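You operate a simulated robot arm through the tools that you are given. There is no shell and no other tool. Be economical: measure what you need, move in short steps, check, and stop when the job is done.

The job below is to be done with a simulated two-armed robot. You get a single attempt, and the scene is never put back.

## Task
Pick up the black chock with one hand, pass it to the other hand and put it on the shelf under the wall cupboard. Put one of the black pads from the top of the brown table on top of the green filter. Open the sliding cupboard door, take the tall blue tin from the inside of the wall cupboard and put it on the top of the brown table, then shut the door. The order is free. Set down upright: black chock, tall blue tin.

Only the result counts: the job must be done as asked and must still hold three seconds after the hand-in. Knocking over, shifting, dropping, spilling or breaking anything else fails it.

## Robot
Two 7-joint arms with two-finger parallel grippers on one trunk, on a base that drives. Base frame: it is fixed to the floor where the robot stands at the start and does not move with it; the origin is under the middle of the robot, x ahead of it, y to its left, z up; the surface under the hand at the start is at about z = 0.76. Units: m, rad, N and s.
The left shoulder is at the start at [0.071, 0.156, 1.105], the right one opposite. Places, roughly: black pad (5x5x2 cm) [0.4, -0.6, 0.8]; shelf under the wall cupboard (22x58 cm) [1.98, 1.14, 0.96]; sliding cupboard door [1.9, 1.3, 1.7]; tall blue tin (6x6x11 cm) [2, 1.2, 1.6]; top of the brown table [0.7, -0.1, 0.8]. Payload 3.91 kg a hand.
The tool frame of a hand sits at the grasp point between the pads (the TCP): z along the fingers, y along the line on which they close. The tips reach 0.03 m beyond it. Largest opening 0.11 m; finger width 0.02, thickness 0.01; the body of the gripper, 0.048 by 0.112 m, starts 0.055 m behind the TCP.
Orientation is told as [roll, pitch, yaw] about the base's x, y, z axes, in that order, counted from this pose: with the fingers straight down and closing along the base's y, the tool's x points along the base's -x, its y along +y and its z along -z.

## Interface
- The arms move only by the tool play_rows. It takes "left_targets", "right_targets" or both (then of equal length, played together; a hand with none holds still); each is one flat list of numbers, 7 for each row, row after row: the turn, a rotation vector about the tool's x, y, z in degrees, then the shift along the tool's x, y, z in m, then the gripper command, from -1 (shut) to 1 (fully open), values between in proportion. In form: [ax, ay, az, x, y, z, grip, ax, ay, az, x, y, z, grip, ...]. A call has 1 to 12 rows; each row is the pose to reach, as a shift and turn from the pose commanded when the call began, along the tool's axes at that moment. Each row takes 0.2 s and may step no farther than 0.05 m and 0.15 rad from the row before; otherwise, or with a gripper value out of range, the whole call is refused. Where a pose cannot be reached the arm comes as near as it can. A force on the tool above 40 N (or 10 N above the force at the start of the call, whichever is more), or a blocked arm, ends the call early, and 0.2 s more pass. The fingers move at their own pace (about 0.108 m/s each) and stop on an object; they squeeze with about 37 N. The grip force told is the motor's: it shows also when the fingers shut on nothing. Time passes only in rows, and 0.2 s behind the last, so rows that repeat a pose let the fingers close. The reply holds the time, the measured pose of the TCP, the force on the tool along the base axes, the opening and the grip force, in the units named above and with some noise, with the torque about the TCP (base axes, N m) and any sound that the robot's microphone picked up.
- Cameras (640 x 400 px; columns grow to the right, rows downward): "scene" is now at [0.1278, -0.0097, 1.325]; the picture's right is [-0.14, -0.99, 0.00], its down [-0.71, 0.10, -0.70] and it looks along [0.69, -0.10, -0.71] (base axes); focal length 216 px, centre (320, 200). "left" rides on the left gripper at [0.072, -0.017, -0.103] in its tool frame; the picture's right is [0.23, 0.97, 0.00], its down [-0.76, 0.18, -0.62] and it looks along [-0.61, 0.14, 0.78] (tool axes); focal length 222 px, centre (320, 200). "right" rides on the right gripper at [0.072, 0.017, -0.103] in its tool frame; the picture's right is [-0.23, 0.97, 0.00], its down [-0.76, -0.18, -0.62] and it looks along [-0.61, -0.14, 0.78] (tool axes); focal length 222 px, centre (320, 200). There is no depth. A picture from a camera that has moved, and an enlarged one, comes with that camera's place and axes in the base frame and with its lens. The place of the scene camera against the robot may be out by one fixed shift of up to 0.012 m in any direction.
- camera(camera): a new picture of that camera. It takes no simulated time.
- slide_trunk(by): slides the trunk up (or, below 0, down) by that many m; the arms and the scene camera ride with it, the base frame stays. It gives what a move gives, with no picture.
- roll_base(legs): drives the robot by 1 to 6 legs, each [ahead, left, turn to the left] in m, m and rad, along the robot's own axes; the way and the turn of a leg run together, so that a leg with both is an arc; at most 1.5 m and 3.142 rad a leg. The arms and the cameras ride along, it lands a little off, and it stops where it bumps. It gives what a move gives.
- pan_tilt(pan, tilt): turns the head with the scene camera to pan (to the left, within 1.501 rad either way) and tilt (down, from -0.506 to 1.204), counted from straight ahead of the robot. It gives what a move gives.
- zoom(camera, box): a new picture of the part [left, top, right, bottom] of that camera's present view, enlarged. It takes no simulated time.
- close_job(): hands the job in; it is judged then, once.

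Go step by step. Nothing tells you exact positions but the pictures and the camera data: compare them with the known pose of the tool, close in by small moves and look again before you grip or let go. The budget is 165 turns and 118 pictures, counting those below and the enlarged ones. Unless the task says otherwise, let go and move clear before handing in.

The tools are called after "Call:" by a JSON object that holds its "fn" and its "kwargs". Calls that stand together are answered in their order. play_rows: Moves the arms, as the interface text tells. Its arguments: {"type":"object","properties":{"left_targets":{"type":"array"},"right_targets":{"type":"array"}},"required":[]} The other tools are called the same way: slide_trunk (by) slides the trunk up or down; roll_base (legs) drives the base; pan_tilt (pan, tilt) turns the head that bears the scene camera; camera (camera) takes a picture; zoom (camera, box) takes an enlarged picture of a part of a camera's view; close_job () hands the job in.

At the start:

```text
time_s: 0.0
left_tool_pos: [0.6847, 0.1339, 1.0716]
left_tcp_rot: [-0.001, 0.0, 0.001]
left_contact_force: [0.5, 0.0, 0.0]
left_moment: [0.03, 0.01, 0.0]
left_grip_width: 0.11
left_gripper_force: 0.0
right_tool_pos: [0.7272, -0.508, 1.1036]
right_tcp_rot: [-0.001, -0.001, 0.002]
right_contact_force: [0.0, 0.4, -0.7]
right_moment: [-0.01, 0.04, 0.0]
right_grip_width: 0.11
right_gripper_force: 0.2
trunk travel left (down, up): [-0.55, 0.39]
robot x, y, heading: [-0.0041, 0.0032, 0.0]
head pan, tilt: [-0.141, 0.792]
```

scene: 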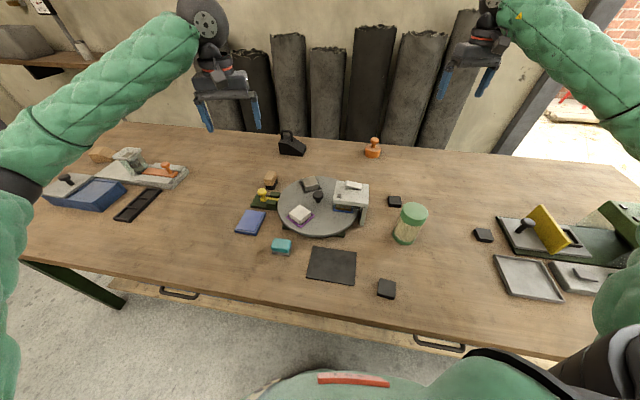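
right: 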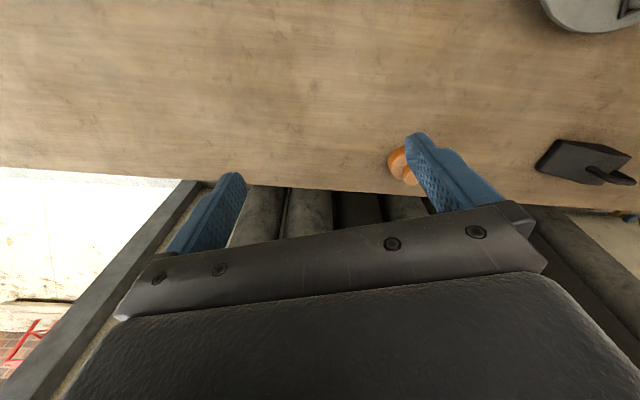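
left: 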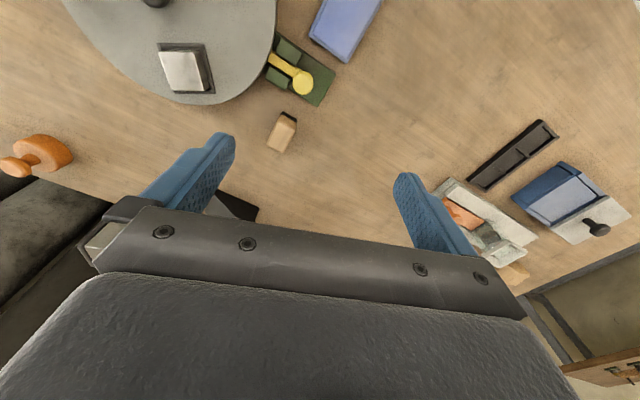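

I see the table, turned a little against me, with the black chock near the back edge, three small black pads and the green-lidded jar on the right. The cupboard is off to the left, so I look around first.

Call:
{"fn": "zoom", "kwargs": {"camera": "scene", "box": [220, 110, 520, 310]}}

Call:
{"fn": "pan_tilt", "kwargs": {"pan": 0.6, "tilt": 0.1}}

Call:
{"fn": "camera", "kwargs": {"camera": "scene"}}

```text
2.00 times, centred on (370, 210) of scene
camera zoom: at [0.1278, -0.0097, 1.325], right [-0.14, -0.99, 0.0], down [-0.71, 0.1, -0.7], along [0.69, -0.1, -0.71], focal length 432 px, centre (220, 180)
```

zoom: 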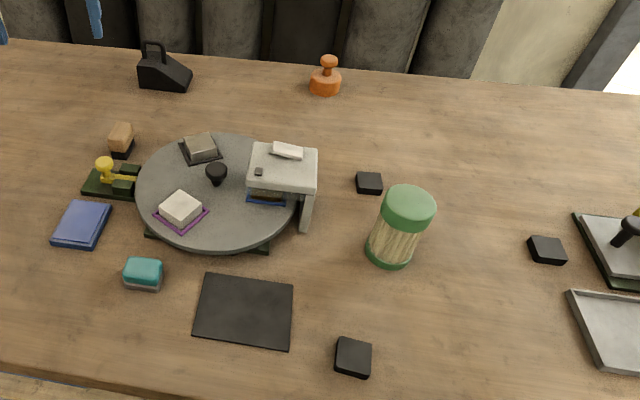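

```text
time_s: 1.1
left_tool_pos: [0.6845, 0.1329, 1.0707]
left_tcp_rot: [0.0, 0.0, 0.0]
left_contact_force: [-0.5, -0.2, -0.9]
left_moment: [0.03, -0.01, 0.04]
left_grip_width: 0.11
left_gripper_force: 0.0
right_tool_pos: [0.7268, -0.5072, 1.1038]
right_tcp_rot: [-0.002, -0.001, -0.002]
right_contact_force: [0.2, 0.6, -0.4]
right_moment: [0.03, -0.04, -0.02]
right_grip_width: 0.11
right_gripper_force: 0.1
trunk travel left (down, up): [-0.55, 0.39]
robot x, y, heading: [-0.0021, 0.0003, -0.003]
head pan, tilt: [0.6, 0.099]
```

```text
113 pictures are left
camera scene: at [0.1237, 0.0536, 1.3874], right [0.56, -0.83, 0.0], down [-0.08, -0.06, -0.99], along [0.82, 0.56, -0.1], focal length 216 px, centre (320, 200)
```

scene: 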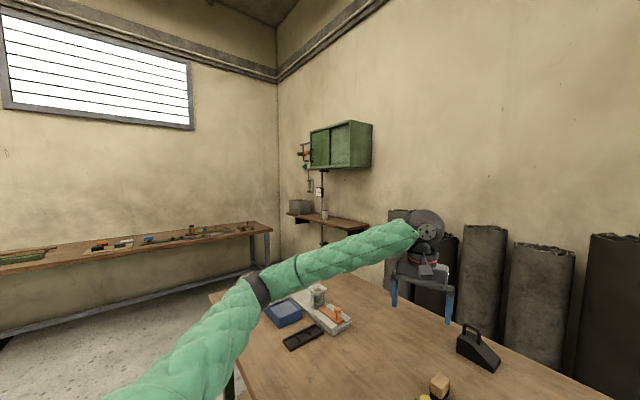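

The green cupboard hangs on the back wall, left of the table, with the shelf beneath it. I enlarge it.

Call:
{"fn": "zoom", "kwargs": {"camera": "scene", "box": [270, 100, 400, 260]}}

Call:
{"fn": "zoom", "kwargs": {"camera": "scene", "box": [285, 110, 385, 175]}}

Call:
{"fn": "zoom", "kwargs": {"camera": "scene", "box": [420, 300, 540, 400]}}

```text
2.50 times, centred on (335, 180) of scene
camera zoom: at [0.1237, 0.0536, 1.3874], right [0.56, -0.83, 0.0], down [-0.08, -0.06, -0.99], along [0.82, 0.56, -0.1], focal length 540 px, centre (282, 250)
```

zoom: 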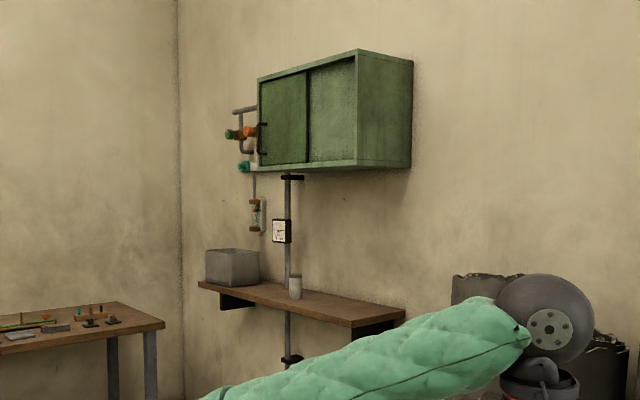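

```text
6.15 times, centred on (335, 142) of scene
camera zoom: at [0.1237, 0.0536, 1.3874], right [0.56, -0.83, 0.0], down [-0.08, -0.06, -0.99], along [0.82, 0.56, -0.1], focal length 1328 px, centre (228, 554)
```

zoom: 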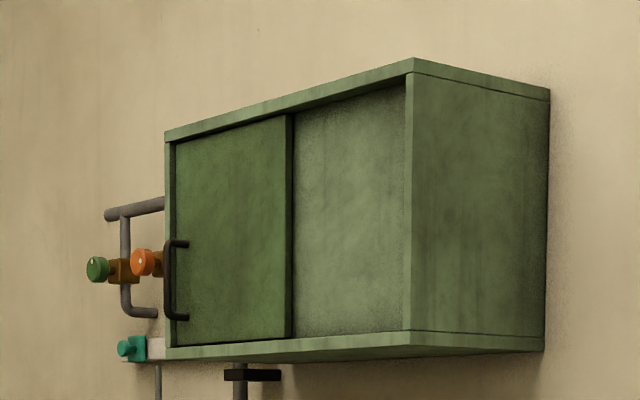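

```text
4.00 times, centred on (480, 350) of scene
camera zoom: at [0.1237, 0.0536, 1.3874], right [0.56, -0.83, 0.0], down [-0.08, -0.06, -0.99], along [0.82, 0.56, -0.1], focal length 863 px, centre (-320, -400)
```

zoom: 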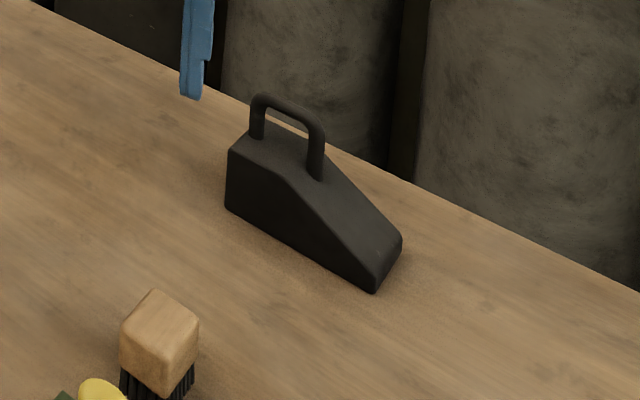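

The door has a black upright handle at its left edge and slides to the right; the chock is a wedge with a handle loop on top. I begin with the pad: the right hand goes over the pad near [0.62, -0.35].

Call:
{"fn": "play_rows", "kwargs": {"right_targets": [0, 0, 0, 0.02, 0.03, 0.02, 1, 0, 0, 0, 0.04, 0.06, 0.04, 1, 0, 0, 0, 0.06, 0.09, 0.06, 1, 0, 0, 0, 0.08, 0.12, 0.08, 1, 0, 0, 0, 0.1, 0.15, 0.1, 1, 0, 0, 0, 0.1, 0.155, 0.13, 1]}}

Call:
{"fn": "camera", "kwargs": {"camera": "right"}}

Call:
{"fn": "pan_tilt", "kwargs": {"pan": -0.4, "tilt": 0.8}}

Call:
{"fn": "camera", "kwargs": {"camera": "scene"}}

```text
time_s: 2.5
left_tool_pos: [0.6856, 0.1327, 1.07]
left_tcp_rot: [-0.001, 0.001, 0.001]
left_contact_force: [-0.2, 0.0, 0.0]
left_moment: [0.03, 0.02, 0.03]
left_grip_width: 0.1098
left_gripper_force: 0.0
right_tool_pos: [0.6297, -0.3498, 0.9732]
right_tcp_rot: [-0.003, 0.0, -0.001]
right_contact_force: [0.7, 0.3, 0.3]
right_moment: [0.02, 0.0, 0.03]
right_grip_width: 0.1102
right_gripper_force: 0.1
trunk travel left (down, up): [-0.55, 0.39]
robot x, y, heading: [0.0008, 0.0001, 0.002]
head pan, tilt: [0.6, 0.099]
```

```text
109 pictures are left
camera right: at [0.559, -0.3324, 1.0738], right [0.23, 0.97, 0.0], down [0.76, -0.18, 0.62], along [0.61, -0.14, -0.78], focal length 222 px, centre (320, 200)
```

right: 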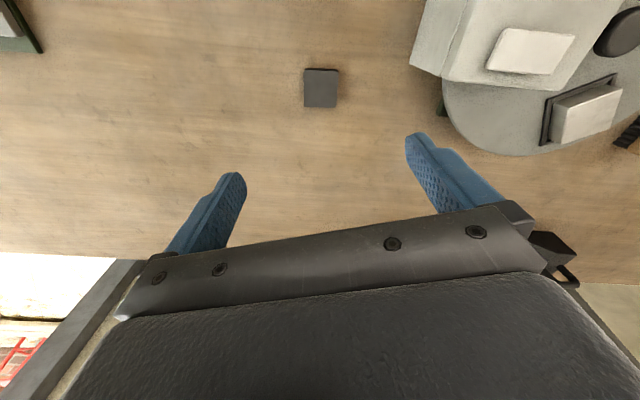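

```text
time_s: 3.8
left_tool_pos: [0.6849, 0.1333, 1.0719]
left_tcp_rot: [0.0, 0.0, 0.003]
left_contact_force: [-0.5, 1.0, -0.3]
left_moment: [0.0, 0.0, -0.01]
left_grip_width: 0.1097
left_gripper_force: 0.1
right_tool_pos: [0.6304, -0.3499, 0.9725]
right_tcp_rot: [-0.001, 0.0, 0.001]
right_contact_force: [0.6, 0.3, -1.1]
right_moment: [0.0, -0.01, 0.01]
right_grip_width: 0.1099
right_gripper_force: 0.1
trunk travel left (down, up): [-0.55, 0.39]
robot x, y, heading: [0.0016, -0.0014, -0.001]
head pan, tilt: [-0.4, 0.799]
```

```text
108 pictures are left
camera scene: at [0.122, -0.0297, 1.3245], right [-0.39, -0.92, 0.0], down [-0.66, 0.28, -0.7], along [0.64, -0.27, -0.72], focal length 216 px, centre (320, 200)
```

scene: 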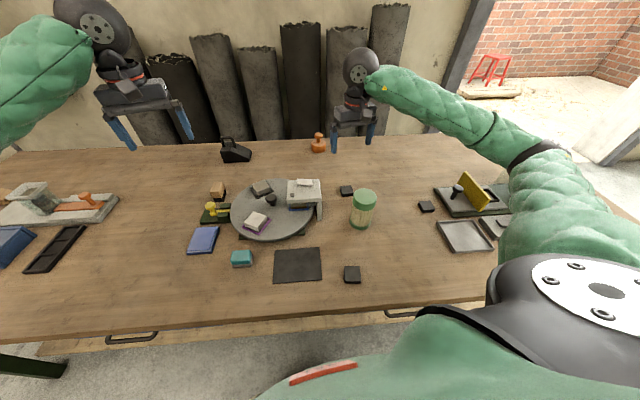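

The pad lies at about [0.62, -0.345], its edges turned about 14 degrees. I turn the hand to match, go down partway and look.

Call:
{"fn": "play_rows", "kwargs": {"right_targets": [0, 0, 7, 0.005, 0.003, 0.03, 0.8, 0, 0, 14, 0.0095, 0.005, 0.07, 0.8, 0, 0, 14, 0.0095, 0.005, 0.11, 0.8, 0, 0, 14, 0.0095, 0.005, 0.13, 0.8]}}

Call:
{"fn": "camera", "kwargs": {"camera": "right"}}

```text
time_s: 4.8
left_tool_pos: [0.685, 0.1334, 1.0715]
left_tcp_rot: [-0.001, -0.001, 0.002]
left_contact_force: [-0.5, 0.1, 0.7]
left_moment: [0.02, 0.01, -0.01]
left_grip_width: 0.1099
left_gripper_force: 0.0
right_tool_pos: [0.6171, -0.3472, 0.8437]
right_tcp_rot: [0.001, 0.0, -0.245]
right_contact_force: [0.1, -0.7, 0.0]
right_moment: [0.02, 0.04, 0.01]
right_grip_width: 0.099
right_gripper_force: 0.0
trunk travel left (down, up): [-0.55, 0.39]
robot x, y, heading: [0.001, 0.0002, -0.001]
head pan, tilt: [-0.4, 0.799]
```

```text
107 pictures are left
camera right: at [0.5526, -0.3123, 0.9455], right [0.46, 0.89, 0.0], down [0.7, -0.36, 0.62], along [0.55, -0.28, -0.78], focal length 222 px, centre (320, 200)
```

right: 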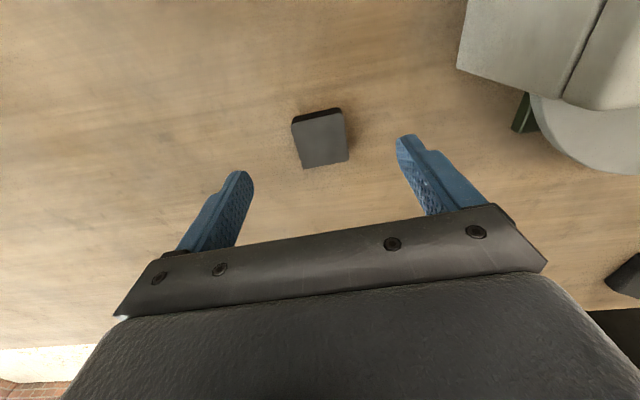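

The pad sits between the fingers. I go down to just above the table and close.

Call:
{"fn": "play_rows", "kwargs": {"right_targets": [0, 0, 0, 0, 0.004, 0.03, 0.8, 0, 0, 0, 0, 0.004, 0.048, 0.8, 0, 0, 0, 0, 0.004, 0.048, -0.5, 0, 0, 0, 0, 0.004, 0.048, -1, 0, 0, 0, 0, 0.004, 0.048, -1]}}

Call:
{"fn": "camera", "kwargs": {"camera": "right"}}

```text
time_s: 6.0
left_tool_pos: [0.6845, 0.1336, 1.0707]
left_tcp_rot: [-0.001, -0.001, 0.002]
left_contact_force: [0.0, 0.9, 0.2]
left_moment: [0.03, 0.02, 0.03]
left_grip_width: 0.1098
left_gripper_force: 0.0
right_tool_pos: [0.6197, -0.3426, 0.7948]
right_tcp_rot: [-0.002, 0.0, -0.245]
right_contact_force: [0.1, -0.6, 0.3]
right_moment: [0.03, -0.02, 0.02]
right_grip_width: 0.0408
right_gripper_force: 37.2
trunk travel left (down, up): [-0.55, 0.39]
robot x, y, heading: [-0.0019, 0.0005, 0.001]
head pan, tilt: [-0.4, 0.799]
```

```text
106 pictures are left
camera right: at [0.5546, -0.3072, 0.8968], right [0.46, 0.89, 0.0], down [0.7, -0.36, 0.62], along [0.55, -0.29, -0.78], focal length 222 px, centre (320, 200)
```

right: 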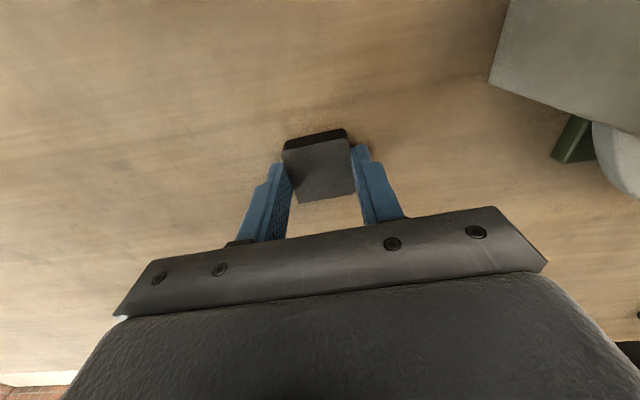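

Pad gripped (4.1 cm). I lift it and move toward the filter.

Call:
{"fn": "play_rows", "kwargs": {"right_targets": [0, 0, 0, 0, 0, -0.05, -1, 0, 0, 0, 0, 0, -0.1, -1, 0, 0, 0, 0, 0, -0.15, -1, 0, 0, 0, 0, 0, -0.2, -1, 0, 0, 0, 0.04, 0.0, -0.22, -1, 0, 0, 0, 0.08, 0.0, -0.22, -1]}}

Call:
{"fn": "camera", "kwargs": {"camera": "right"}}

Call:
{"fn": "camera", "kwargs": {"camera": "scene"}}

```text
time_s: 7.4
left_tool_pos: [0.684, 0.1336, 1.0724]
left_tcp_rot: [-0.001, 0.0, 0.003]
left_contact_force: [-0.4, 0.6, -1.1]
left_moment: [0.01, -0.04, 0.01]
left_grip_width: 0.1099
left_gripper_force: 0.1
right_tool_pos: [0.5395, -0.323, 1.0169]
right_tcp_rot: [-0.002, 0.001, -0.243]
right_contact_force: [0.0, 0.4, 0.3]
right_moment: [-0.01, 0.01, -0.02]
right_grip_width: 0.0408
right_gripper_force: 37.0
trunk travel left (down, up): [-0.55, 0.39]
robot x, y, heading: [-0.0037, 0.0002, -0.001]
head pan, tilt: [-0.4, 0.799]
```

```text
105 pictures are left
camera right: at [0.4748, -0.2886, 1.1183], right [0.45, 0.89, 0.0], down [0.7, -0.35, 0.62], along [0.55, -0.28, -0.78], focal length 222 px, centre (320, 200)
```

right: 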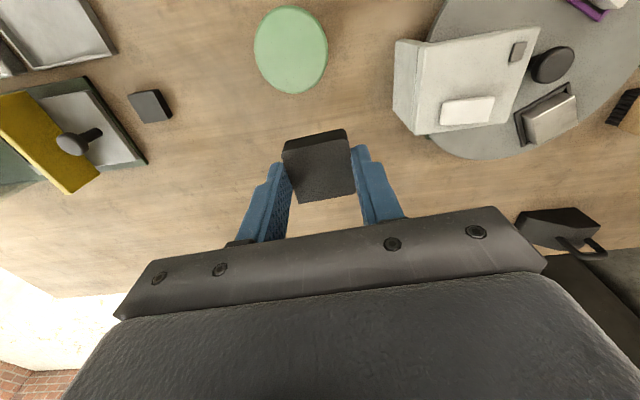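

```text
104 pictures are left
camera scene: at [0.1216, -0.0296, 1.3245], right [-0.39, -0.92, 0.0], down [-0.66, 0.28, -0.7], along [0.64, -0.27, -0.72], focal length 216 px, centre (320, 200)
```

scene: 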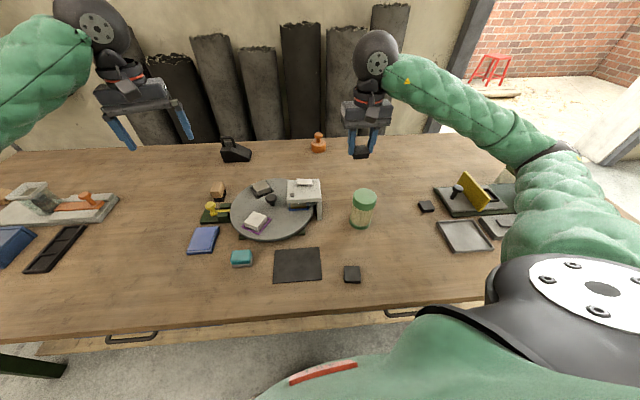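

The filter's top is at about [0.479, -0.320, 0.872]. I bring the pad over it and come down partway.

Call:
{"fn": "play_rows", "kwargs": {"right_targets": [0, 0, 0, 0.03, -0.008, 0, -1, 0, 0, 0, 0.0566, -0.015, 0, -1, 0, 0, 0, 0.0566, -0.015, 0.04, -1, 0, 0, 0, 0.0566, -0.015, 0.075, -1]}}

Call:
{"fn": "camera", "kwargs": {"camera": "right"}}

Call:
{"fn": "zoom", "kwargs": {"camera": "scene", "box": [300, 120, 428, 248]}}

```text
time_s: 8.4
left_tool_pos: [0.6855, 0.1325, 1.0717]
left_tcp_rot: [0.001, 0.001, 0.002]
left_contact_force: [-0.5, 0.2, -0.7]
left_moment: [0.01, 0.03, -0.01]
left_grip_width: 0.1099
left_gripper_force: 0.0
right_tool_pos: [0.4841, -0.3236, 0.9419]
right_tcp_rot: [-0.002, -0.001, -0.242]
right_contact_force: [0.3, 1.0, -0.4]
right_moment: [0.02, 0.01, -0.02]
right_grip_width: 0.0409
right_gripper_force: 37.2
trunk travel left (down, up): [-0.55, 0.39]
robot x, y, heading: [0.0008, 0.0019, -0.003]
head pan, tilt: [-0.4, 0.799]
```

```text
103 pictures are left
camera right: at [0.419, -0.2883, 1.0441], right [0.46, 0.89, 0.0], down [0.7, -0.36, 0.62], along [0.55, -0.29, -0.78], focal length 222 px, centre (320, 200)
```

right: 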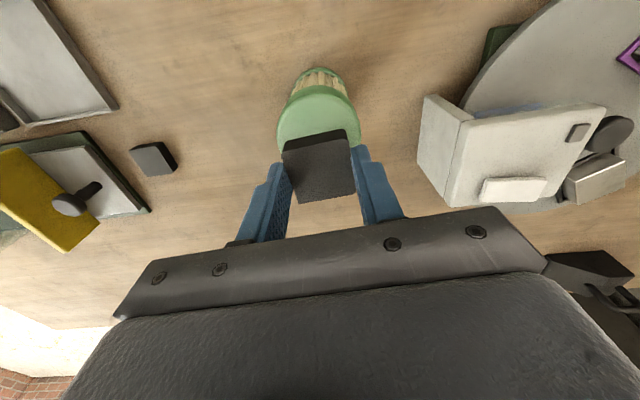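

```text
3.12 times, centred on (364, 184) of scene
camera zoom: at [0.1219, -0.0298, 1.3245], right [-0.39, -0.92, 0.0], down [-0.66, 0.28, -0.7], along [0.64, -0.27, -0.72], focal length 674 px, centre (182, 250)
```

zoom: 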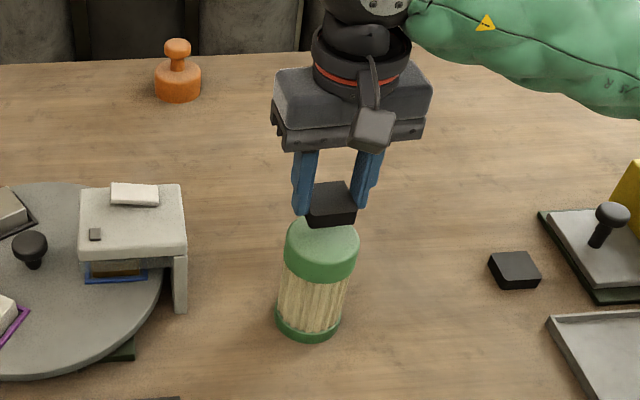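

Alignment is within a few millimetres. A small correction, then down nearly to contact.

Call:
{"fn": "play_rows", "kwargs": {"right_targets": [0, 0, 0, 0.005, 0.003, 0.01, -1, 0, 0, 0, 0.005, 0.003, 0.02, -1, 0, 0, 0, 0.005, 0.003, 0.027, -1]}}

Call:
{"fn": "zoom", "kwargs": {"camera": "scene", "box": [320, 140, 400, 240]}}

Call:
{"fn": "camera", "kwargs": {"camera": "right"}}

```text
time_s: 9.2
left_tool_pos: [0.6846, 0.1335, 1.0715]
left_tcp_rot: [0.0, -0.002, 0.004]
left_contact_force: [-0.3, 0.0, -0.1]
left_moment: [-0.03, 0.0, 0.02]
left_grip_width: 0.11
left_gripper_force: 0.0
right_tool_pos: [0.4793, -0.3208, 0.9155]
right_tcp_rot: [-0.001, -0.001, -0.244]
right_contact_force: [1.5, -0.9, 4.9]
right_moment: [-0.04, -0.01, -0.01]
right_grip_width: 0.0407
right_gripper_force: 37.2
trunk travel left (down, up): [-0.55, 0.39]
robot x, y, heading: [-0.0021, -0.0005, -0.003]
head pan, tilt: [-0.4, 0.799]
```

```text
4.00 times, centred on (360, 190) of scene
camera zoom: at [0.1214, -0.0295, 1.3247], right [-0.39, -0.92, 0.0], down [-0.66, 0.28, -0.7], along [0.64, -0.27, -0.72], focal length 863 px, centre (160, 240)
```

zoom: 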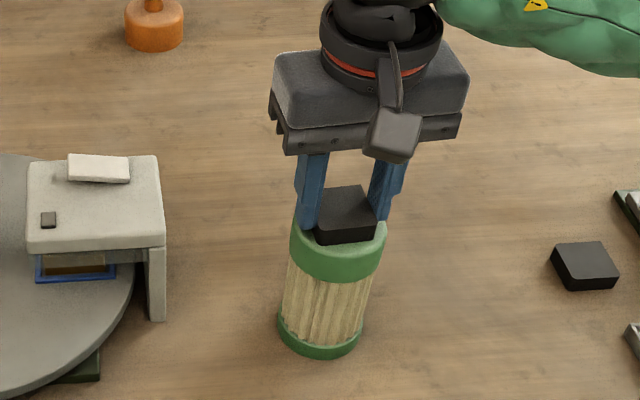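

```text
100 pictures are left
camera right: at [0.4142, -0.2861, 1.0166], right [0.46, 0.89, 0.0], down [0.7, -0.36, 0.62], along [0.56, -0.28, -0.78], focal length 222 px, centre (320, 200)
```

right: 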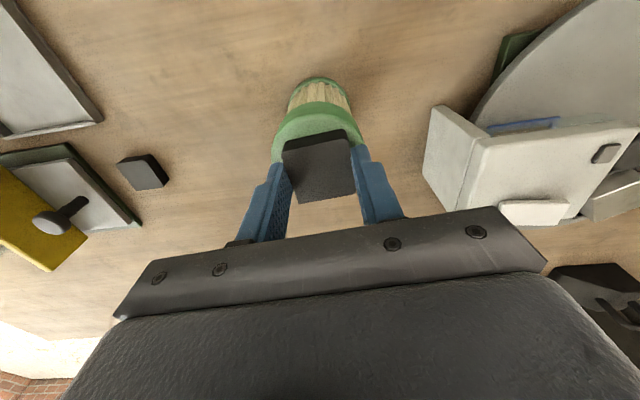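

Contact felt (about 5 N): the pad rests on the filter. I open slightly and lift away.

Call:
{"fn": "play_rows", "kwargs": {"right_targets": [0, 0, 0, 0, 0, 0, -0.1, 0, 0, 0, 0, 0, 0, 0.1, 0, 0, 0, 0, 0, 0, 0.1, 0, 0, 0, 0, 0, -0.03, 0.1, 0, 0, 0, 0, 0, -0.07, 0.1, 0, 0, 0, 0, 0, -0.12, 0.3]}}

Call:
{"fn": "zoom", "kwargs": {"camera": "scene", "box": [320, 140, 400, 240]}}

Call:
{"fn": "camera", "kwargs": {"camera": "right"}}

```text
time_s: 10.6
left_tool_pos: [0.685, 0.1339, 1.0715]
left_tcp_rot: [-0.001, 0.001, -0.001]
left_contact_force: [-0.8, 0.7, 0.2]
left_moment: [-0.01, -0.03, -0.02]
left_grip_width: 0.11
left_gripper_force: 0.1
right_tool_pos: [0.4776, -0.3192, 1.034]
right_tcp_rot: [-0.002, 0.0, -0.244]
right_contact_force: [-0.2, -0.4, -0.3]
right_moment: [0.01, -0.06, 0.02]
right_grip_width: 0.0715
right_gripper_force: 0.1
trunk travel left (down, up): [-0.55, 0.39]
robot x, y, heading: [0.0017, -0.0042, -0.005]
head pan, tilt: [-0.4, 0.799]
```

```text
4.00 times, centred on (360, 190) of scene
camera zoom: at [0.1211, -0.0289, 1.3245], right [-0.39, -0.92, 0.0], down [-0.66, 0.28, -0.7], along [0.64, -0.27, -0.72], focal length 863 px, centre (160, 240)
```

zoom: 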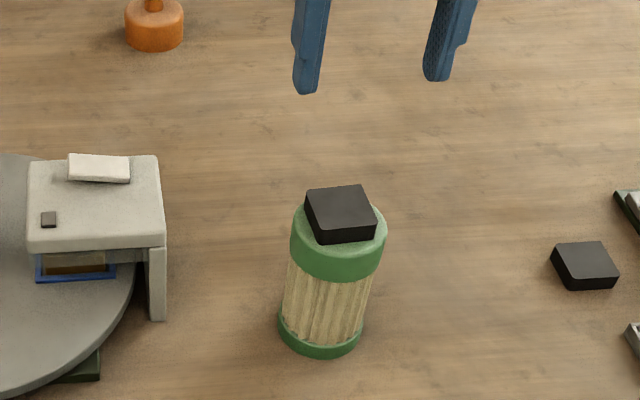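

```text
98 pictures are left
camera right: at [0.4129, -0.2847, 1.1353], right [0.46, 0.89, 0.0], down [0.7, -0.36, 0.62], along [0.55, -0.29, -0.78], focal length 222 px, centre (320, 200)
```

right: 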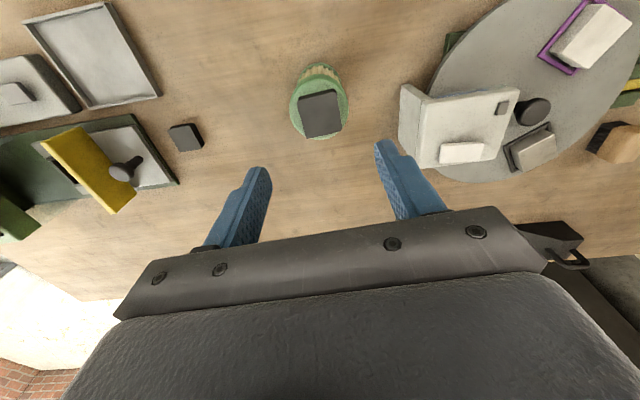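

The pad rests on the filter. Next the chock at the back of the table: I turn square to the table, slide left so it lies ahead of the right shoulder, and look at base clearance and chock.

Call:
{"fn": "roll_base", "kwargs": {"legs": [[0, 0, -0.3], [0, 0.48, 0]]}}

Call:
{"fn": "pan_tilt", "kwargs": {"pan": 0, "tilt": 1.1}}

Call:
{"fn": "camera", "kwargs": {"camera": "scene"}}

Call:
{"fn": "pan_tilt", "kwargs": {"pan": -0.1, "tilt": 0.6}}

Call:
{"fn": "camera", "kwargs": {"camera": "scene"}}

```text
time_s: 14.3
left_tool_pos: [0.8359, 0.3655, 1.0721]
left_tcp_rot: [0.001, 0.0, -0.309]
left_contact_force: [0.5, 0.2, 0.0]
left_moment: [-0.04, -0.01, 0.03]
left_grip_width: 0.1098
left_gripper_force: 0.0
right_tool_pos: [0.4997, -0.0056, 1.0325]
right_tcp_rot: [-0.002, 0.001, -0.554]
right_contact_force: [-0.5, 0.0, -0.8]
right_moment: [-0.02, 0.0, 0.0]
right_grip_width: 0.0717
right_gripper_force: 0.0
trunk travel left (down, up): [-0.55, 0.39]
robot x, y, heading: [0.1406, 0.4435, -0.309]
head pan, tilt: [-0.4, 0.799]
```

```text
time_s: 15.2
left_tool_pos: [0.8361, 0.3638, 1.0718]
left_tcp_rot: [0.0, 0.001, -0.308]
left_contact_force: [-0.6, -0.4, -0.8]
left_moment: [0.03, 0.0, 0.01]
left_grip_width: 0.1102
left_gripper_force: 0.0
right_tool_pos: [0.5007, -0.0056, 1.0334]
right_tcp_rot: [-0.003, 0.001, -0.553]
right_contact_force: [0.1, -0.4, 0.2]
right_moment: [-0.01, -0.02, 0.03]
right_grip_width: 0.0715
right_gripper_force: 0.1
trunk travel left (down, up): [-0.55, 0.39]
robot x, y, heading: [0.1412, 0.4465, -0.309]
head pan, tilt: [0.0, 1.1]
```

```text
97 pictures are left
camera scene: at [0.2471, 0.4122, 1.3028], right [-0.31, -0.95, 0.0], down [-0.85, 0.27, -0.45], along [0.43, -0.14, -0.89], focal length 216 px, centre (320, 200)
```

scene: 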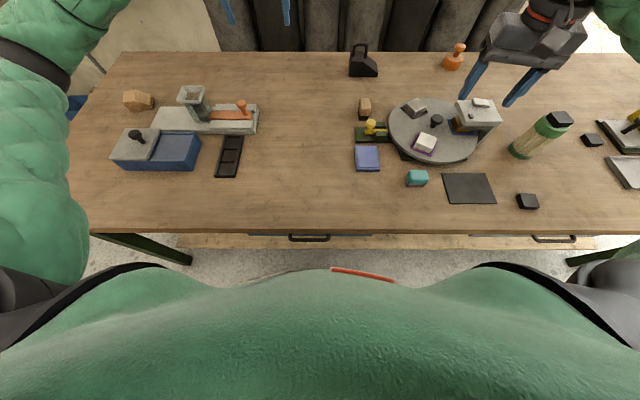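

```text
time_s: 16.1
left_tool_pos: [0.8357, 0.3637, 1.0704]
left_tcp_rot: [-0.001, -0.001, -0.308]
left_contact_force: [0.3, 1.3, 0.0]
left_moment: [0.02, -0.01, -0.02]
left_grip_width: 0.1101
left_gripper_force: 0.2
right_tool_pos: [0.5003, -0.0056, 1.0328]
right_tcp_rot: [-0.001, -0.001, -0.552]
right_contact_force: [0.5, -0.1, -0.1]
right_moment: [0.01, -0.01, -0.01]
right_grip_width: 0.0718
right_gripper_force: 0.1
trunk travel left (down, up): [-0.55, 0.39]
robot x, y, heading: [0.1434, 0.4467, -0.305]
head pan, tilt: [-0.099, 0.6]
```

```text
96 pictures are left
camera scene: at [0.268, 0.3963, 1.3412], right [-0.4, -0.92, 0.0], down [-0.52, 0.23, -0.82], along [0.76, -0.33, -0.57], focal length 216 px, centre (320, 200)
```

scene: 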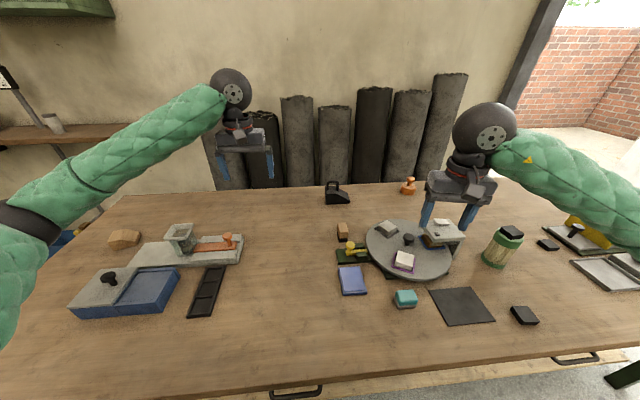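

I am square to the table and the chock is straight ahead of the right shoulder at about 0.96 m. I creep ahead 5 cm and look closely at the chock.

Call:
{"fn": "roll_base", "kwargs": {"legs": [[0.06, 0, 0]]}}

Call:
{"fn": "zoom", "kwargs": {"camera": "scene", "box": [300, 160, 380, 220]}}

```text
time_s: 17.1
left_tool_pos: [0.8956, 0.3445, 1.0698]
left_tcp_rot: [0.0, 0.004, -0.308]
left_contact_force: [0.6, 0.3, -0.5]
left_moment: [0.03, 0.04, -0.03]
left_grip_width: 0.1098
left_gripper_force: 0.0
right_tool_pos: [0.5605, -0.0249, 1.0314]
right_tcp_rot: [-0.004, 0.002, -0.552]
right_contact_force: [0.3, 0.1, 0.3]
right_moment: [0.02, 0.02, -0.01]
right_grip_width: 0.0715
right_gripper_force: 0.1
trunk travel left (down, up): [-0.55, 0.39]
robot x, y, heading: [0.198, 0.428, -0.306]
head pan, tilt: [-0.099, 0.6]
```

```text
6.67 times, centred on (340, 190) of scene
camera zoom: at [0.3284, 0.3766, 1.341], right [-0.4, -0.92, 0.0], down [-0.52, 0.23, -0.82], along [0.76, -0.33, -0.57], focal length 1439 px, centre (187, 267)
```

zoom: 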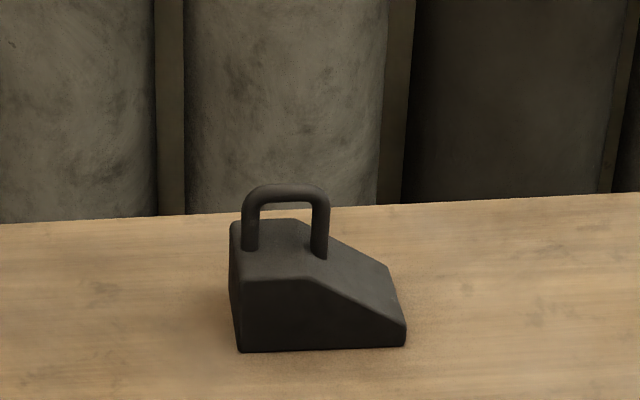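

The chock is about 11 × 7 cm, 5 cm tall, its tall end to my left, with the handle bar at about [1.03, 0.00, 0.85]. The right hand goes above it, turned so that the fingers close across the bar.

Call:
{"fn": "play_rows", "kwargs": {"right_targets": [0, 0, -8.3, -0.032, 0.022, 0, 0.3, 0, 0, -16.6, -0.064, 0.0445, 0, 0.3, 0, 0, -24.9, -0.097, 0.067, 0, 0.3, 0, 0, -33.2, -0.129, 0.089, 0, 0.3, 0, 0, -41.5, -0.161, 0.111, 0, 0.3, 0, 0, -49.8, -0.193, 0.1335, 0, 0.3, 0, 0, -58.1, -0.226, 0.156, 0, 0.3, 0, 0, -66.4, -0.258, 0.178, 0, 0.3, 0, 0, -74.7, -0.29, 0.2, 0, 0.3, 0, 0, -83, -0.322, 0.2225, 0, 0.3, 0, 0, -91.3, -0.355, 0.245, 0, 0.3, 0, 0, -99.6, -0.387, 0.267, 0, 0.3]}}

Call:
{"fn": "camera", "kwargs": {"camera": "right"}}

Call:
{"fn": "camera", "kwargs": {"camera": "scene"}}

```text
time_s: 19.9
left_tool_pos: [0.8923, 0.3437, 1.0724]
left_tcp_rot: [0.002, 0.0, -0.307]
left_contact_force: [-1.2, -0.2, -0.8]
left_moment: [0.05, -0.04, 0.0]
left_grip_width: 0.1099
left_gripper_force: 0.0
right_tool_pos: [0.8367, 0.0284, 0.9236]
right_tcp_rot: [-0.17, 0.005, 0.712]
right_contact_force: [0.5, -0.2, -0.1]
right_moment: [0.03, -0.05, 0.0]
right_grip_width: 0.0718
right_gripper_force: 0.1
right hand out of reach, approached as far as the arm can: row 8, 9, 10, 11, 12
trunk travel left (down, up): [-0.55, 0.39]
robot x, y, heading: [0.1973, 0.4261, -0.312]
head pan, tilt: [-0.099, 0.6]
stopped in row 12 (right hand): the arm was blocked; the commanded pose is now the measured one
```

```text
94 pictures are left
camera right: at [0.7612, 0.0076, 1.0219], right [-0.46, 0.87, -0.17], down [0.62, 0.45, 0.64], along [0.63, 0.19, -0.75], focal length 222 px, centre (320, 200)
```

right: 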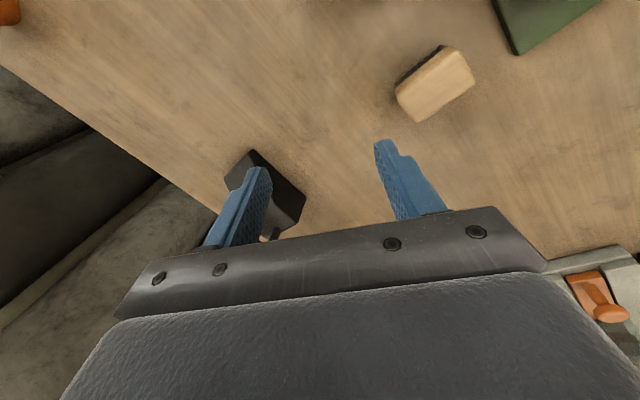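

```text
93 pictures are left
camera scene: at [0.3254, 0.3761, 1.3412], right [-0.4, -0.92, 0.0], down [-0.52, 0.23, -0.82], along [0.76, -0.33, -0.57], focal length 216 px, centre (320, 200)
```

scene: 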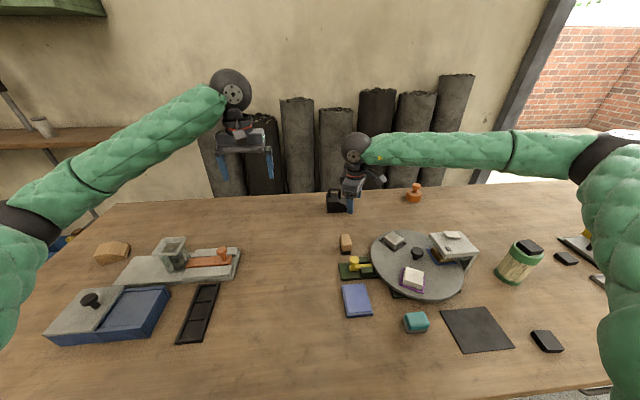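

The right wrist can't turn that way out there. I lift clear, level the hand and pull back, then turn the other way.

Call:
{"fn": "play_rows", "kwargs": {"right_targets": [-3, 0, 2, 0.0, 0.0, -0.04, 0.3, -6, 0, 6, 0.01, 0.016, -0.08, 0.3, -9.7, 0, 14, 0.03, 0.05, -0.11, 0.3, -9.7, 0, 22, 0.05, 0.085, -0.11, 0.3, -9.7, 0, 30, 0.07, 0.12, -0.11, 0.3, -9.7, 0, 38, 0.09, 0.15, -0.11, 0.3, -9.7, 0, 46, 0.11, 0.18, -0.11, 0.3]}}

```text
refused: row 3 steps farther than a row can; nothing moved
```

I shorten the offending step.

Call:
{"fn": "play_rows", "kwargs": {"right_targets": [-3, 0, 2, 0.0, 0.0, -0.04, 0.3, -6, 0, 6, 0.01, 0.016, -0.08, 0.3, -9, 0, 13, 0.025, 0.04, -0.1, 0.3, -9, 0, 20, 0.045, 0.075, -0.1, 0.3, -9, 0, 28, 0.065, 0.11, -0.1, 0.3, -9, 0, 36, 0.085, 0.14, -0.1, 0.3, -9, 0, 44, 0.105, 0.17, -0.1, 0.3]}}

```text
time_s: 21.5
left_tool_pos: [0.8941, 0.3453, 1.0723]
left_tcp_rot: [0.001, 0.0, -0.307]
left_contact_force: [-0.7, 0.0, 0.2]
left_moment: [0.01, -0.02, 0.0]
left_grip_width: 0.1098
left_gripper_force: 0.0
right_tool_pos: [0.6395, 0.1006, 0.9941]
right_tcp_rot: [0.012, -0.057, -0.055]
right_contact_force: [0.4, -0.4, 0.2]
right_moment: [0.01, 0.0, -0.01]
right_grip_width: 0.0713
right_gripper_force: 0.1
trunk travel left (down, up): [-0.55, 0.39]
robot x, y, heading: [0.1975, 0.4255, -0.31]
head pan, tilt: [-0.099, 0.6]
```

Now the other way round: yaw negative while moving halfway to the chock.

Call:
{"fn": "play_rows", "kwargs": {"right_targets": [0, 0, 8.5, -0.01, 0, -0.01, 0.3, 0, 0, 17, -0.02, 0, -0.02, 0.3, 0, 0, 25.5, -0.03, 0, -0.03, 0.3, 0, 0, 34, -0.04, 0, -0.04, 0.3, 0, 0, 42.5, -0.05, 0, -0.04, 0.3, 0, 0, 51, -0.07, 0, -0.04, 0.3, 0, 0, 59.5, -0.09, 0, -0.04, 0.3, 0, 0, 68, -0.11, 0, -0.04, 0.3, 0, 0, 76.5, -0.13, 0, -0.04, 0.3, 0, 0, 85, -0.15, 0, -0.04, 0.3, 0, 0, 93.5, -0.17, 0, -0.04, 0.3, 0, 0, 102, -0.19, 0, -0.04, 0.3]}}

```text
time_s: 24.1
left_tool_pos: [0.8937, 0.3451, 1.0709]
left_tcp_rot: [0.001, 0.002, -0.307]
left_contact_force: [0.3, 1.7, 0.7]
left_moment: [-0.01, -0.04, -0.01]
left_grip_width: 0.11
left_gripper_force: 0.0
right_tool_pos: [0.8257, 0.0916, 1.0462]
right_tcp_rot: [0.055, 0.023, -1.835]
right_contact_force: [-0.1, -0.4, -0.2]
right_moment: [0.01, 0.01, 0.02]
right_grip_width: 0.0716
right_gripper_force: 0.0
trunk travel left (down, up): [-0.55, 0.39]
robot x, y, heading: [0.1934, 0.425, -0.311]
head pan, tilt: [-0.099, 0.6]
```

That works. I carry on to above the handle, levelling the hand.

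Call:
{"fn": "play_rows", "kwargs": {"right_targets": [1, -0.5, 2, -0.007, 0.044, 0, 0.3, 2, -1, 4, -0.013, 0.088, 0, 0.3, 3, -1.3, 6, -0.02, 0.132, 0, 0.3, 3, -1.3, 6, -0.027, 0.176, 0, 0.3, 3, -1.3, 6, -0.033, 0.2213, 0.02, 0.3]}}

Call:
{"fn": "camera", "kwargs": {"camera": "right"}}

Call:
{"fn": "zoom", "kwargs": {"camera": "scene", "box": [290, 130, 400, 220]}}

```text
time_s: 25.3
left_tool_pos: [0.8943, 0.3466, 1.0696]
left_tcp_rot: [0.001, 0.0, -0.307]
left_contact_force: [0.6, -0.7, -0.1]
left_moment: [-0.02, 0.0, -0.01]
left_grip_width: 0.1102
left_gripper_force: 0.1
right_tool_pos: [1.0344, -0.0022, 1.0344]
right_tcp_rot: [-0.003, 0.004, -1.938]
right_contact_force: [0.7, 0.4, -0.1]
right_moment: [0.03, 0.0, -0.01]
right_grip_width: 0.0718
right_gripper_force: 0.1
trunk travel left (down, up): [-0.55, 0.39]
robot x, y, heading: [0.2001, 0.4248, -0.308]
head pan, tilt: [-0.099, 0.6]
```

```text
92 pictures are left
camera right: at [1.0772, 0.0601, 1.1355], right [0.83, -0.56, 0.0], down [-0.44, -0.65, 0.62], along [-0.35, -0.51, -0.78], focal length 222 px, centre (320, 200)
```

right: 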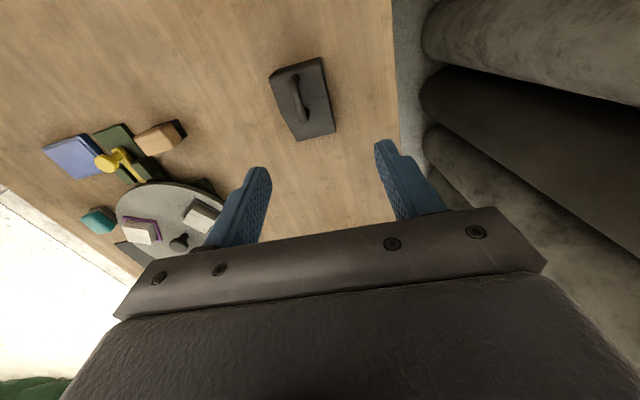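

```text
4.44 times, centred on (345, 175) of scene
camera zoom: at [0.3276, 0.3775, 1.3411], right [-0.4, -0.92, 0.0], down [-0.52, 0.23, -0.82], along [0.76, -0.33, -0.57], focal length 959 px, centre (209, 311)
```

zoom: 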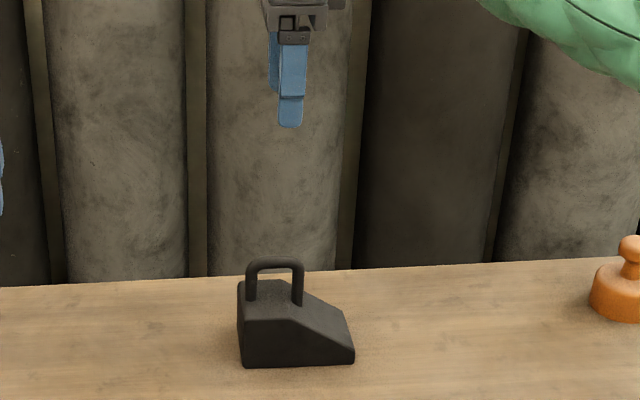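

The hand is level; the wrist view puts the handle bar at about [1.016, 0.017]. I shift over it, narrow the fingers and go down to look again.

Call:
{"fn": "play_rows", "kwargs": {"right_targets": [0, 0, -2, 0.0113, -0.0236, 0.02, 0, 0, 0, -2, 0.0113, -0.0236, 0.06, -0.1, 0, 0, -2, 0.0113, -0.0236, 0.1, -0.1, 0, 0, -2, 0.0113, -0.0236, 0.115, -0.1]}}

Call:
{"fn": "camera", "kwargs": {"camera": "right"}}

Call:
{"fn": "zoom", "kwargs": {"camera": "scene", "box": [290, 150, 380, 220]}}

```text
time_s: 26.3
left_tool_pos: [0.8928, 0.3448, 1.0701]
left_tcp_rot: [0.0, 0.004, -0.308]
left_contact_force: [0.3, 0.4, 0.2]
left_moment: [0.02, 0.0, -0.01]
left_grip_width: 0.11
left_gripper_force: 0.1
right_tool_pos: [1.0119, 0.0203, 0.9206]
right_tcp_rot: [0.0, 0.005, -1.903]
right_contact_force: [0.6, 0.1, -0.3]
right_moment: [-0.03, 0.03, -0.03]
right_grip_width: 0.0492
right_gripper_force: 0.0
trunk travel left (down, up): [-0.55, 0.39]
robot x, y, heading: [0.2026, 0.4306, -0.31]
head pan, tilt: [-0.099, 0.6]
```

```text
90 pictures are left
camera right: at [1.0524, 0.083, 1.0238], right [0.85, -0.53, 0.0], down [-0.42, -0.67, 0.62], along [-0.33, -0.52, -0.78], focal length 222 px, centre (320, 200)
```

right: 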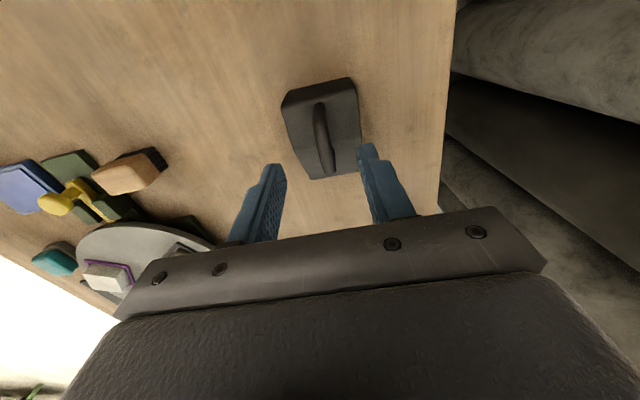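

```text
5.71 times, centred on (335, 185) of scene
camera zoom: at [0.3266, 0.3777, 1.3413], right [-0.4, -0.92, 0.0], down [-0.52, 0.22, -0.82], along [0.76, -0.33, -0.57], focal length 1233 px, centre (234, 286)
```

zoom: 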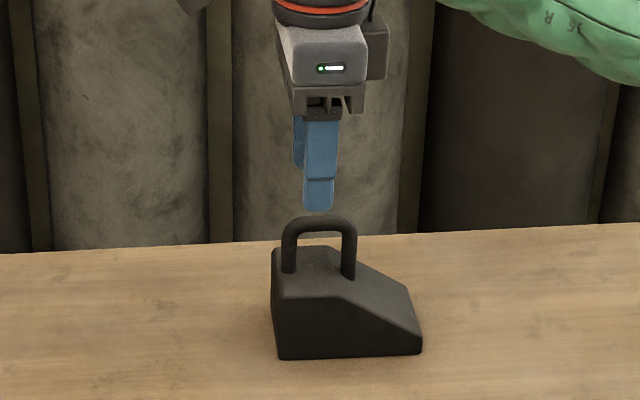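

Bar centred within a few millimetres. I go down so that the bar lies at the pads and close.

Call:
{"fn": "play_rows", "kwargs": {"right_targets": [0, 0, 0, 0, 0.004, 0.03, -0.1, 0, 0, 0, 0, 0.004, 0.055, -0.1, 0, 0, 0, 0, 0.004, 0.065, -0.1, 0, 0, 0, 0, 0.004, 0.065, -0.6, 0, 0, 0, 0, 0.004, 0.065, -1, 0, 0, 0, 0, 0.004, 0.065, -1]}}

Call:
{"fn": "zoom", "kwargs": {"camera": "scene", "box": [290, 150, 380, 220]}}

```text
time_s: 27.7
left_tool_pos: [0.8942, 0.3451, 1.0708]
left_tcp_rot: [0.0, 0.001, -0.308]
left_contact_force: [-0.6, -0.4, 0.0]
left_moment: [0.01, 0.01, 0.0]
left_grip_width: 0.1104
left_gripper_force: 0.1
right_tool_pos: [1.0152, 0.0176, 0.8554]
right_tcp_rot: [0.0, 0.004, -1.901]
right_contact_force: [-0.8, 0.3, 0.0]
right_moment: [0.02, 0.03, -0.03]
right_grip_width: 0.0115
right_gripper_force: 37.6
trunk travel left (down, up): [-0.55, 0.39]
robot x, y, heading: [0.2039, 0.4285, -0.31]
head pan, tilt: [-0.099, 0.6]
```

```text
5.71 times, centred on (335, 185) of scene
camera zoom: at [0.3263, 0.3776, 1.3413], right [-0.4, -0.92, 0.0], down [-0.52, 0.22, -0.82], along [0.76, -0.33, -0.57], focal length 1233 px, centre (234, 286)
```

zoom: 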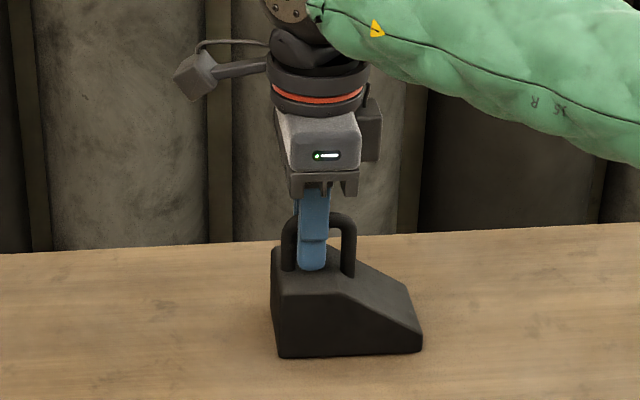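

Handle gripped. I lift, move the left hand out of the way and bring the chock back nearer to me for the handover.

Call:
{"fn": "play_rows", "kwargs": {"right_targets": [0, 0, 0, 0, 0, -0.03, -1, 0, 0, 0, 0, 0, -0.07, -1, 0, 0, 0, 0, 0, -0.11, -1, 0, 0, 0, 0, 0, -0.15, -1, 0, 0, 0, 0.011, -0.04, -0.17, -1, 0, 0, 0, 0.022, -0.08, -0.19, -1, 0, 0, 0, 0.033, -0.12, -0.21, -1, 0, 0, 0, 0.044, -0.16, -0.22, -1, 0, 0, 0, 0.055, -0.2, -0.22, -1, 0, 0, 0, 0.066, -0.24, -0.22, -1, 0, 0, 0, 0.0745, -0.28, -0.22, -1], "left_targets": [0, 0, 0, 0, 0.04, 0, 1, 0, 0, 0, 0, 0.08, 0, 1, 0, 0, 0, 0, 0.12, 0, 1, 0, 0, 0, 0, 0.16, 0, 1, 0, 0, 0, 0, 0.18, 0, 1, 0, 0, 0, 0, 0.18, 0, 1, 0, 0, 0, 0, 0.18, 0, 1, 0, 0, 0, 0, 0.18, 0, 1, 0, 0, 0, 0, 0.18, 0, 1, 0, 0, 0, 0, 0.18, 0, 1, 0, 0, 0, 0, 0.18, 0, 1]}}

Call:
{"fn": "camera", "kwargs": {"camera": "scene"}}

```text
time_s: 30.1
left_tool_pos: [0.9464, 0.5178, 1.0724]
left_tcp_rot: [-0.001, 0.001, -0.308]
left_contact_force: [-0.5, -0.9, 0.1]
left_moment: [-0.02, -0.02, 0.0]
left_grip_width: 0.1099
left_gripper_force: 0.0
right_tool_pos: [0.7762, 0.1807, 1.0785]
right_tcp_rot: [-0.001, 0.006, -1.903]
right_contact_force: [-0.1, 0.0, -2.9]
right_moment: [0.09, 0.02, 0.01]
right_grip_width: 0.0112
right_gripper_force: 36.6
trunk travel left (down, up): [-0.55, 0.39]
robot x, y, heading: [0.1996, 0.4259, -0.309]
head pan, tilt: [-0.099, 0.6]
```

```text
87 pictures are left
camera scene: at [0.3259, 0.378, 1.3414], right [-0.4, -0.92, 0.0], down [-0.52, 0.22, -0.82], along [0.76, -0.33, -0.57], focal length 216 px, centre (320, 200)
```

scene: 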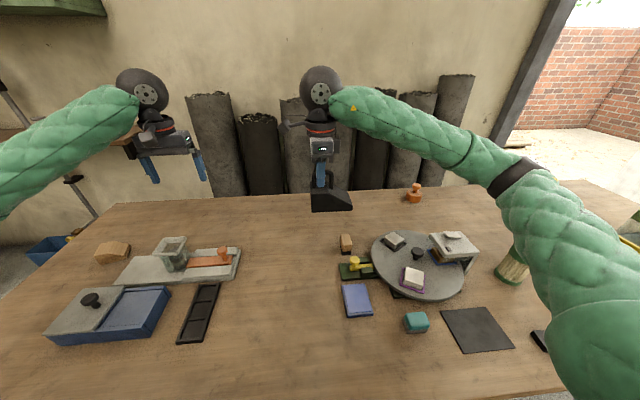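

The chock hangs safely from the right hand. Now the left hand turns to point to the right with its fingers closing fore and aft, away from the chock for the moment.

Call:
{"fn": "play_rows", "kwargs": {"left_targets": [4.9, 4.9, -4.9, 0.005, 0, 0, 1, 9.8, 9.8, -9.8, 0.01, 0, 0, 1, 14.7, 14.7, -14.7, 0.015, 0, 0, 1, 19.6, 19.6, -19.6, 0.02, 0, 0, 1, 24.5, 24.5, -24.5, 0.025, 0, 0, 1, 29.4, 29.4, -29.4, 0.03, 0, 0, 1, 34.3, 34.3, -34.3, 0.035, 0, 0, 1, 39.2, 39.2, -39.2, 0.04, 0, 0, 1, 44.1, 44.1, -44.1, 0.045, 0, 0, 1, 49, 49, -49, 0.05, 0, 0, 1, 53.9, 53.9, -53.9, 0.05, 0, 0, 1, 58, 58, -58, 0.05, 0, 0, 1]}}

Call:
{"fn": "camera", "kwargs": {"camera": "scene"}}

```text
time_s: 32.7
left_tool_pos: [0.8998, 0.5324, 1.0714]
left_tcp_rot: [-0.686, 1.296, 0.381]
left_contact_force: [0.9, -0.9, 0.4]
left_moment: [-0.02, -0.02, -0.02]
left_grip_width: 0.11
left_gripper_force: 0.1
right_tool_pos: [0.7775, 0.1813, 1.0774]
right_tcp_rot: [0.0, 0.005, -1.901]
right_contact_force: [0.3, 0.1, -3.5]
right_moment: [0.05, -0.03, 0.0]
right_grip_width: 0.0113
right_gripper_force: 37.4
trunk travel left (down, up): [-0.55, 0.39]
robot x, y, heading: [0.2026, 0.4262, -0.31]
head pan, tilt: [-0.099, 0.6]
```

```text
86 pictures are left
camera scene: at [0.3262, 0.3781, 1.3414], right [-0.4, -0.92, 0.0], down [-0.52, 0.22, -0.82], along [0.76, -0.33, -0.57], focal length 216 px, centre (320, 200)
```

scene: 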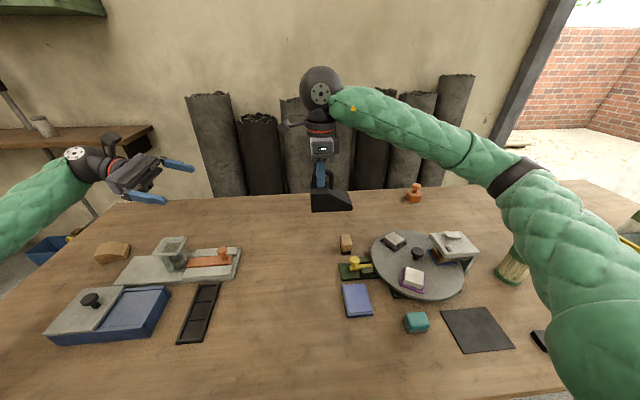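

The turn works; I finish it.

Call:
{"fn": "play_rows", "kwargs": {"left_targets": [4.5, 4.5, -4.5, 0, 0, 0, 1, 9, 9, -9, 0, 0, 0, 1, 11.3, 11.3, -11.3, 0, 0, 0, 1]}}

Call:
{"fn": "camera", "kwargs": {"camera": "left"}}

```text
time_s: 33.5
left_tool_pos: [0.8999, 0.5318, 1.0702]
left_tcp_rot: [2.004, 1.569, -3.015]
left_contact_force: [0.2, 0.1, -0.3]
left_moment: [-0.01, 0.01, 0.04]
left_grip_width: 0.1097
left_gripper_force: 0.1
right_tool_pos: [0.7776, 0.1815, 1.0788]
right_tcp_rot: [0.0, 0.006, -1.902]
right_contact_force: [0.4, 0.3, -2.8]
right_moment: [0.05, -0.01, 0.01]
right_grip_width: 0.0112
right_gripper_force: 37.0
trunk travel left (down, up): [-0.55, 0.39]
robot x, y, heading: [0.1995, 0.4291, -0.308]
head pan, tilt: [-0.099, 0.6]
```

```text
85 pictures are left
camera left: at [0.9469, 0.6264, 1.1426], right [-0.93, 0.29, 0.23], down [0.02, 0.65, -0.76], along [-0.37, -0.7, -0.61], focal length 222 px, centre (320, 200)
```

left: 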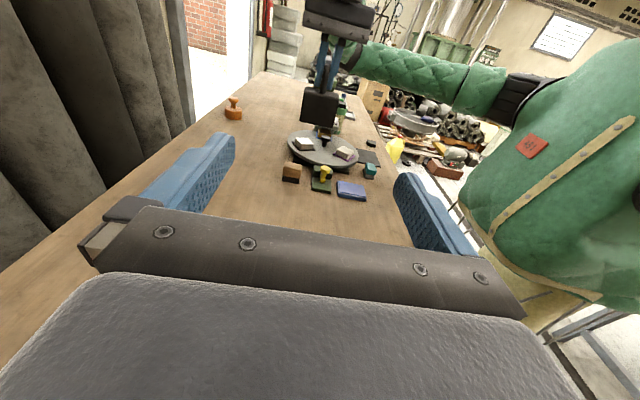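

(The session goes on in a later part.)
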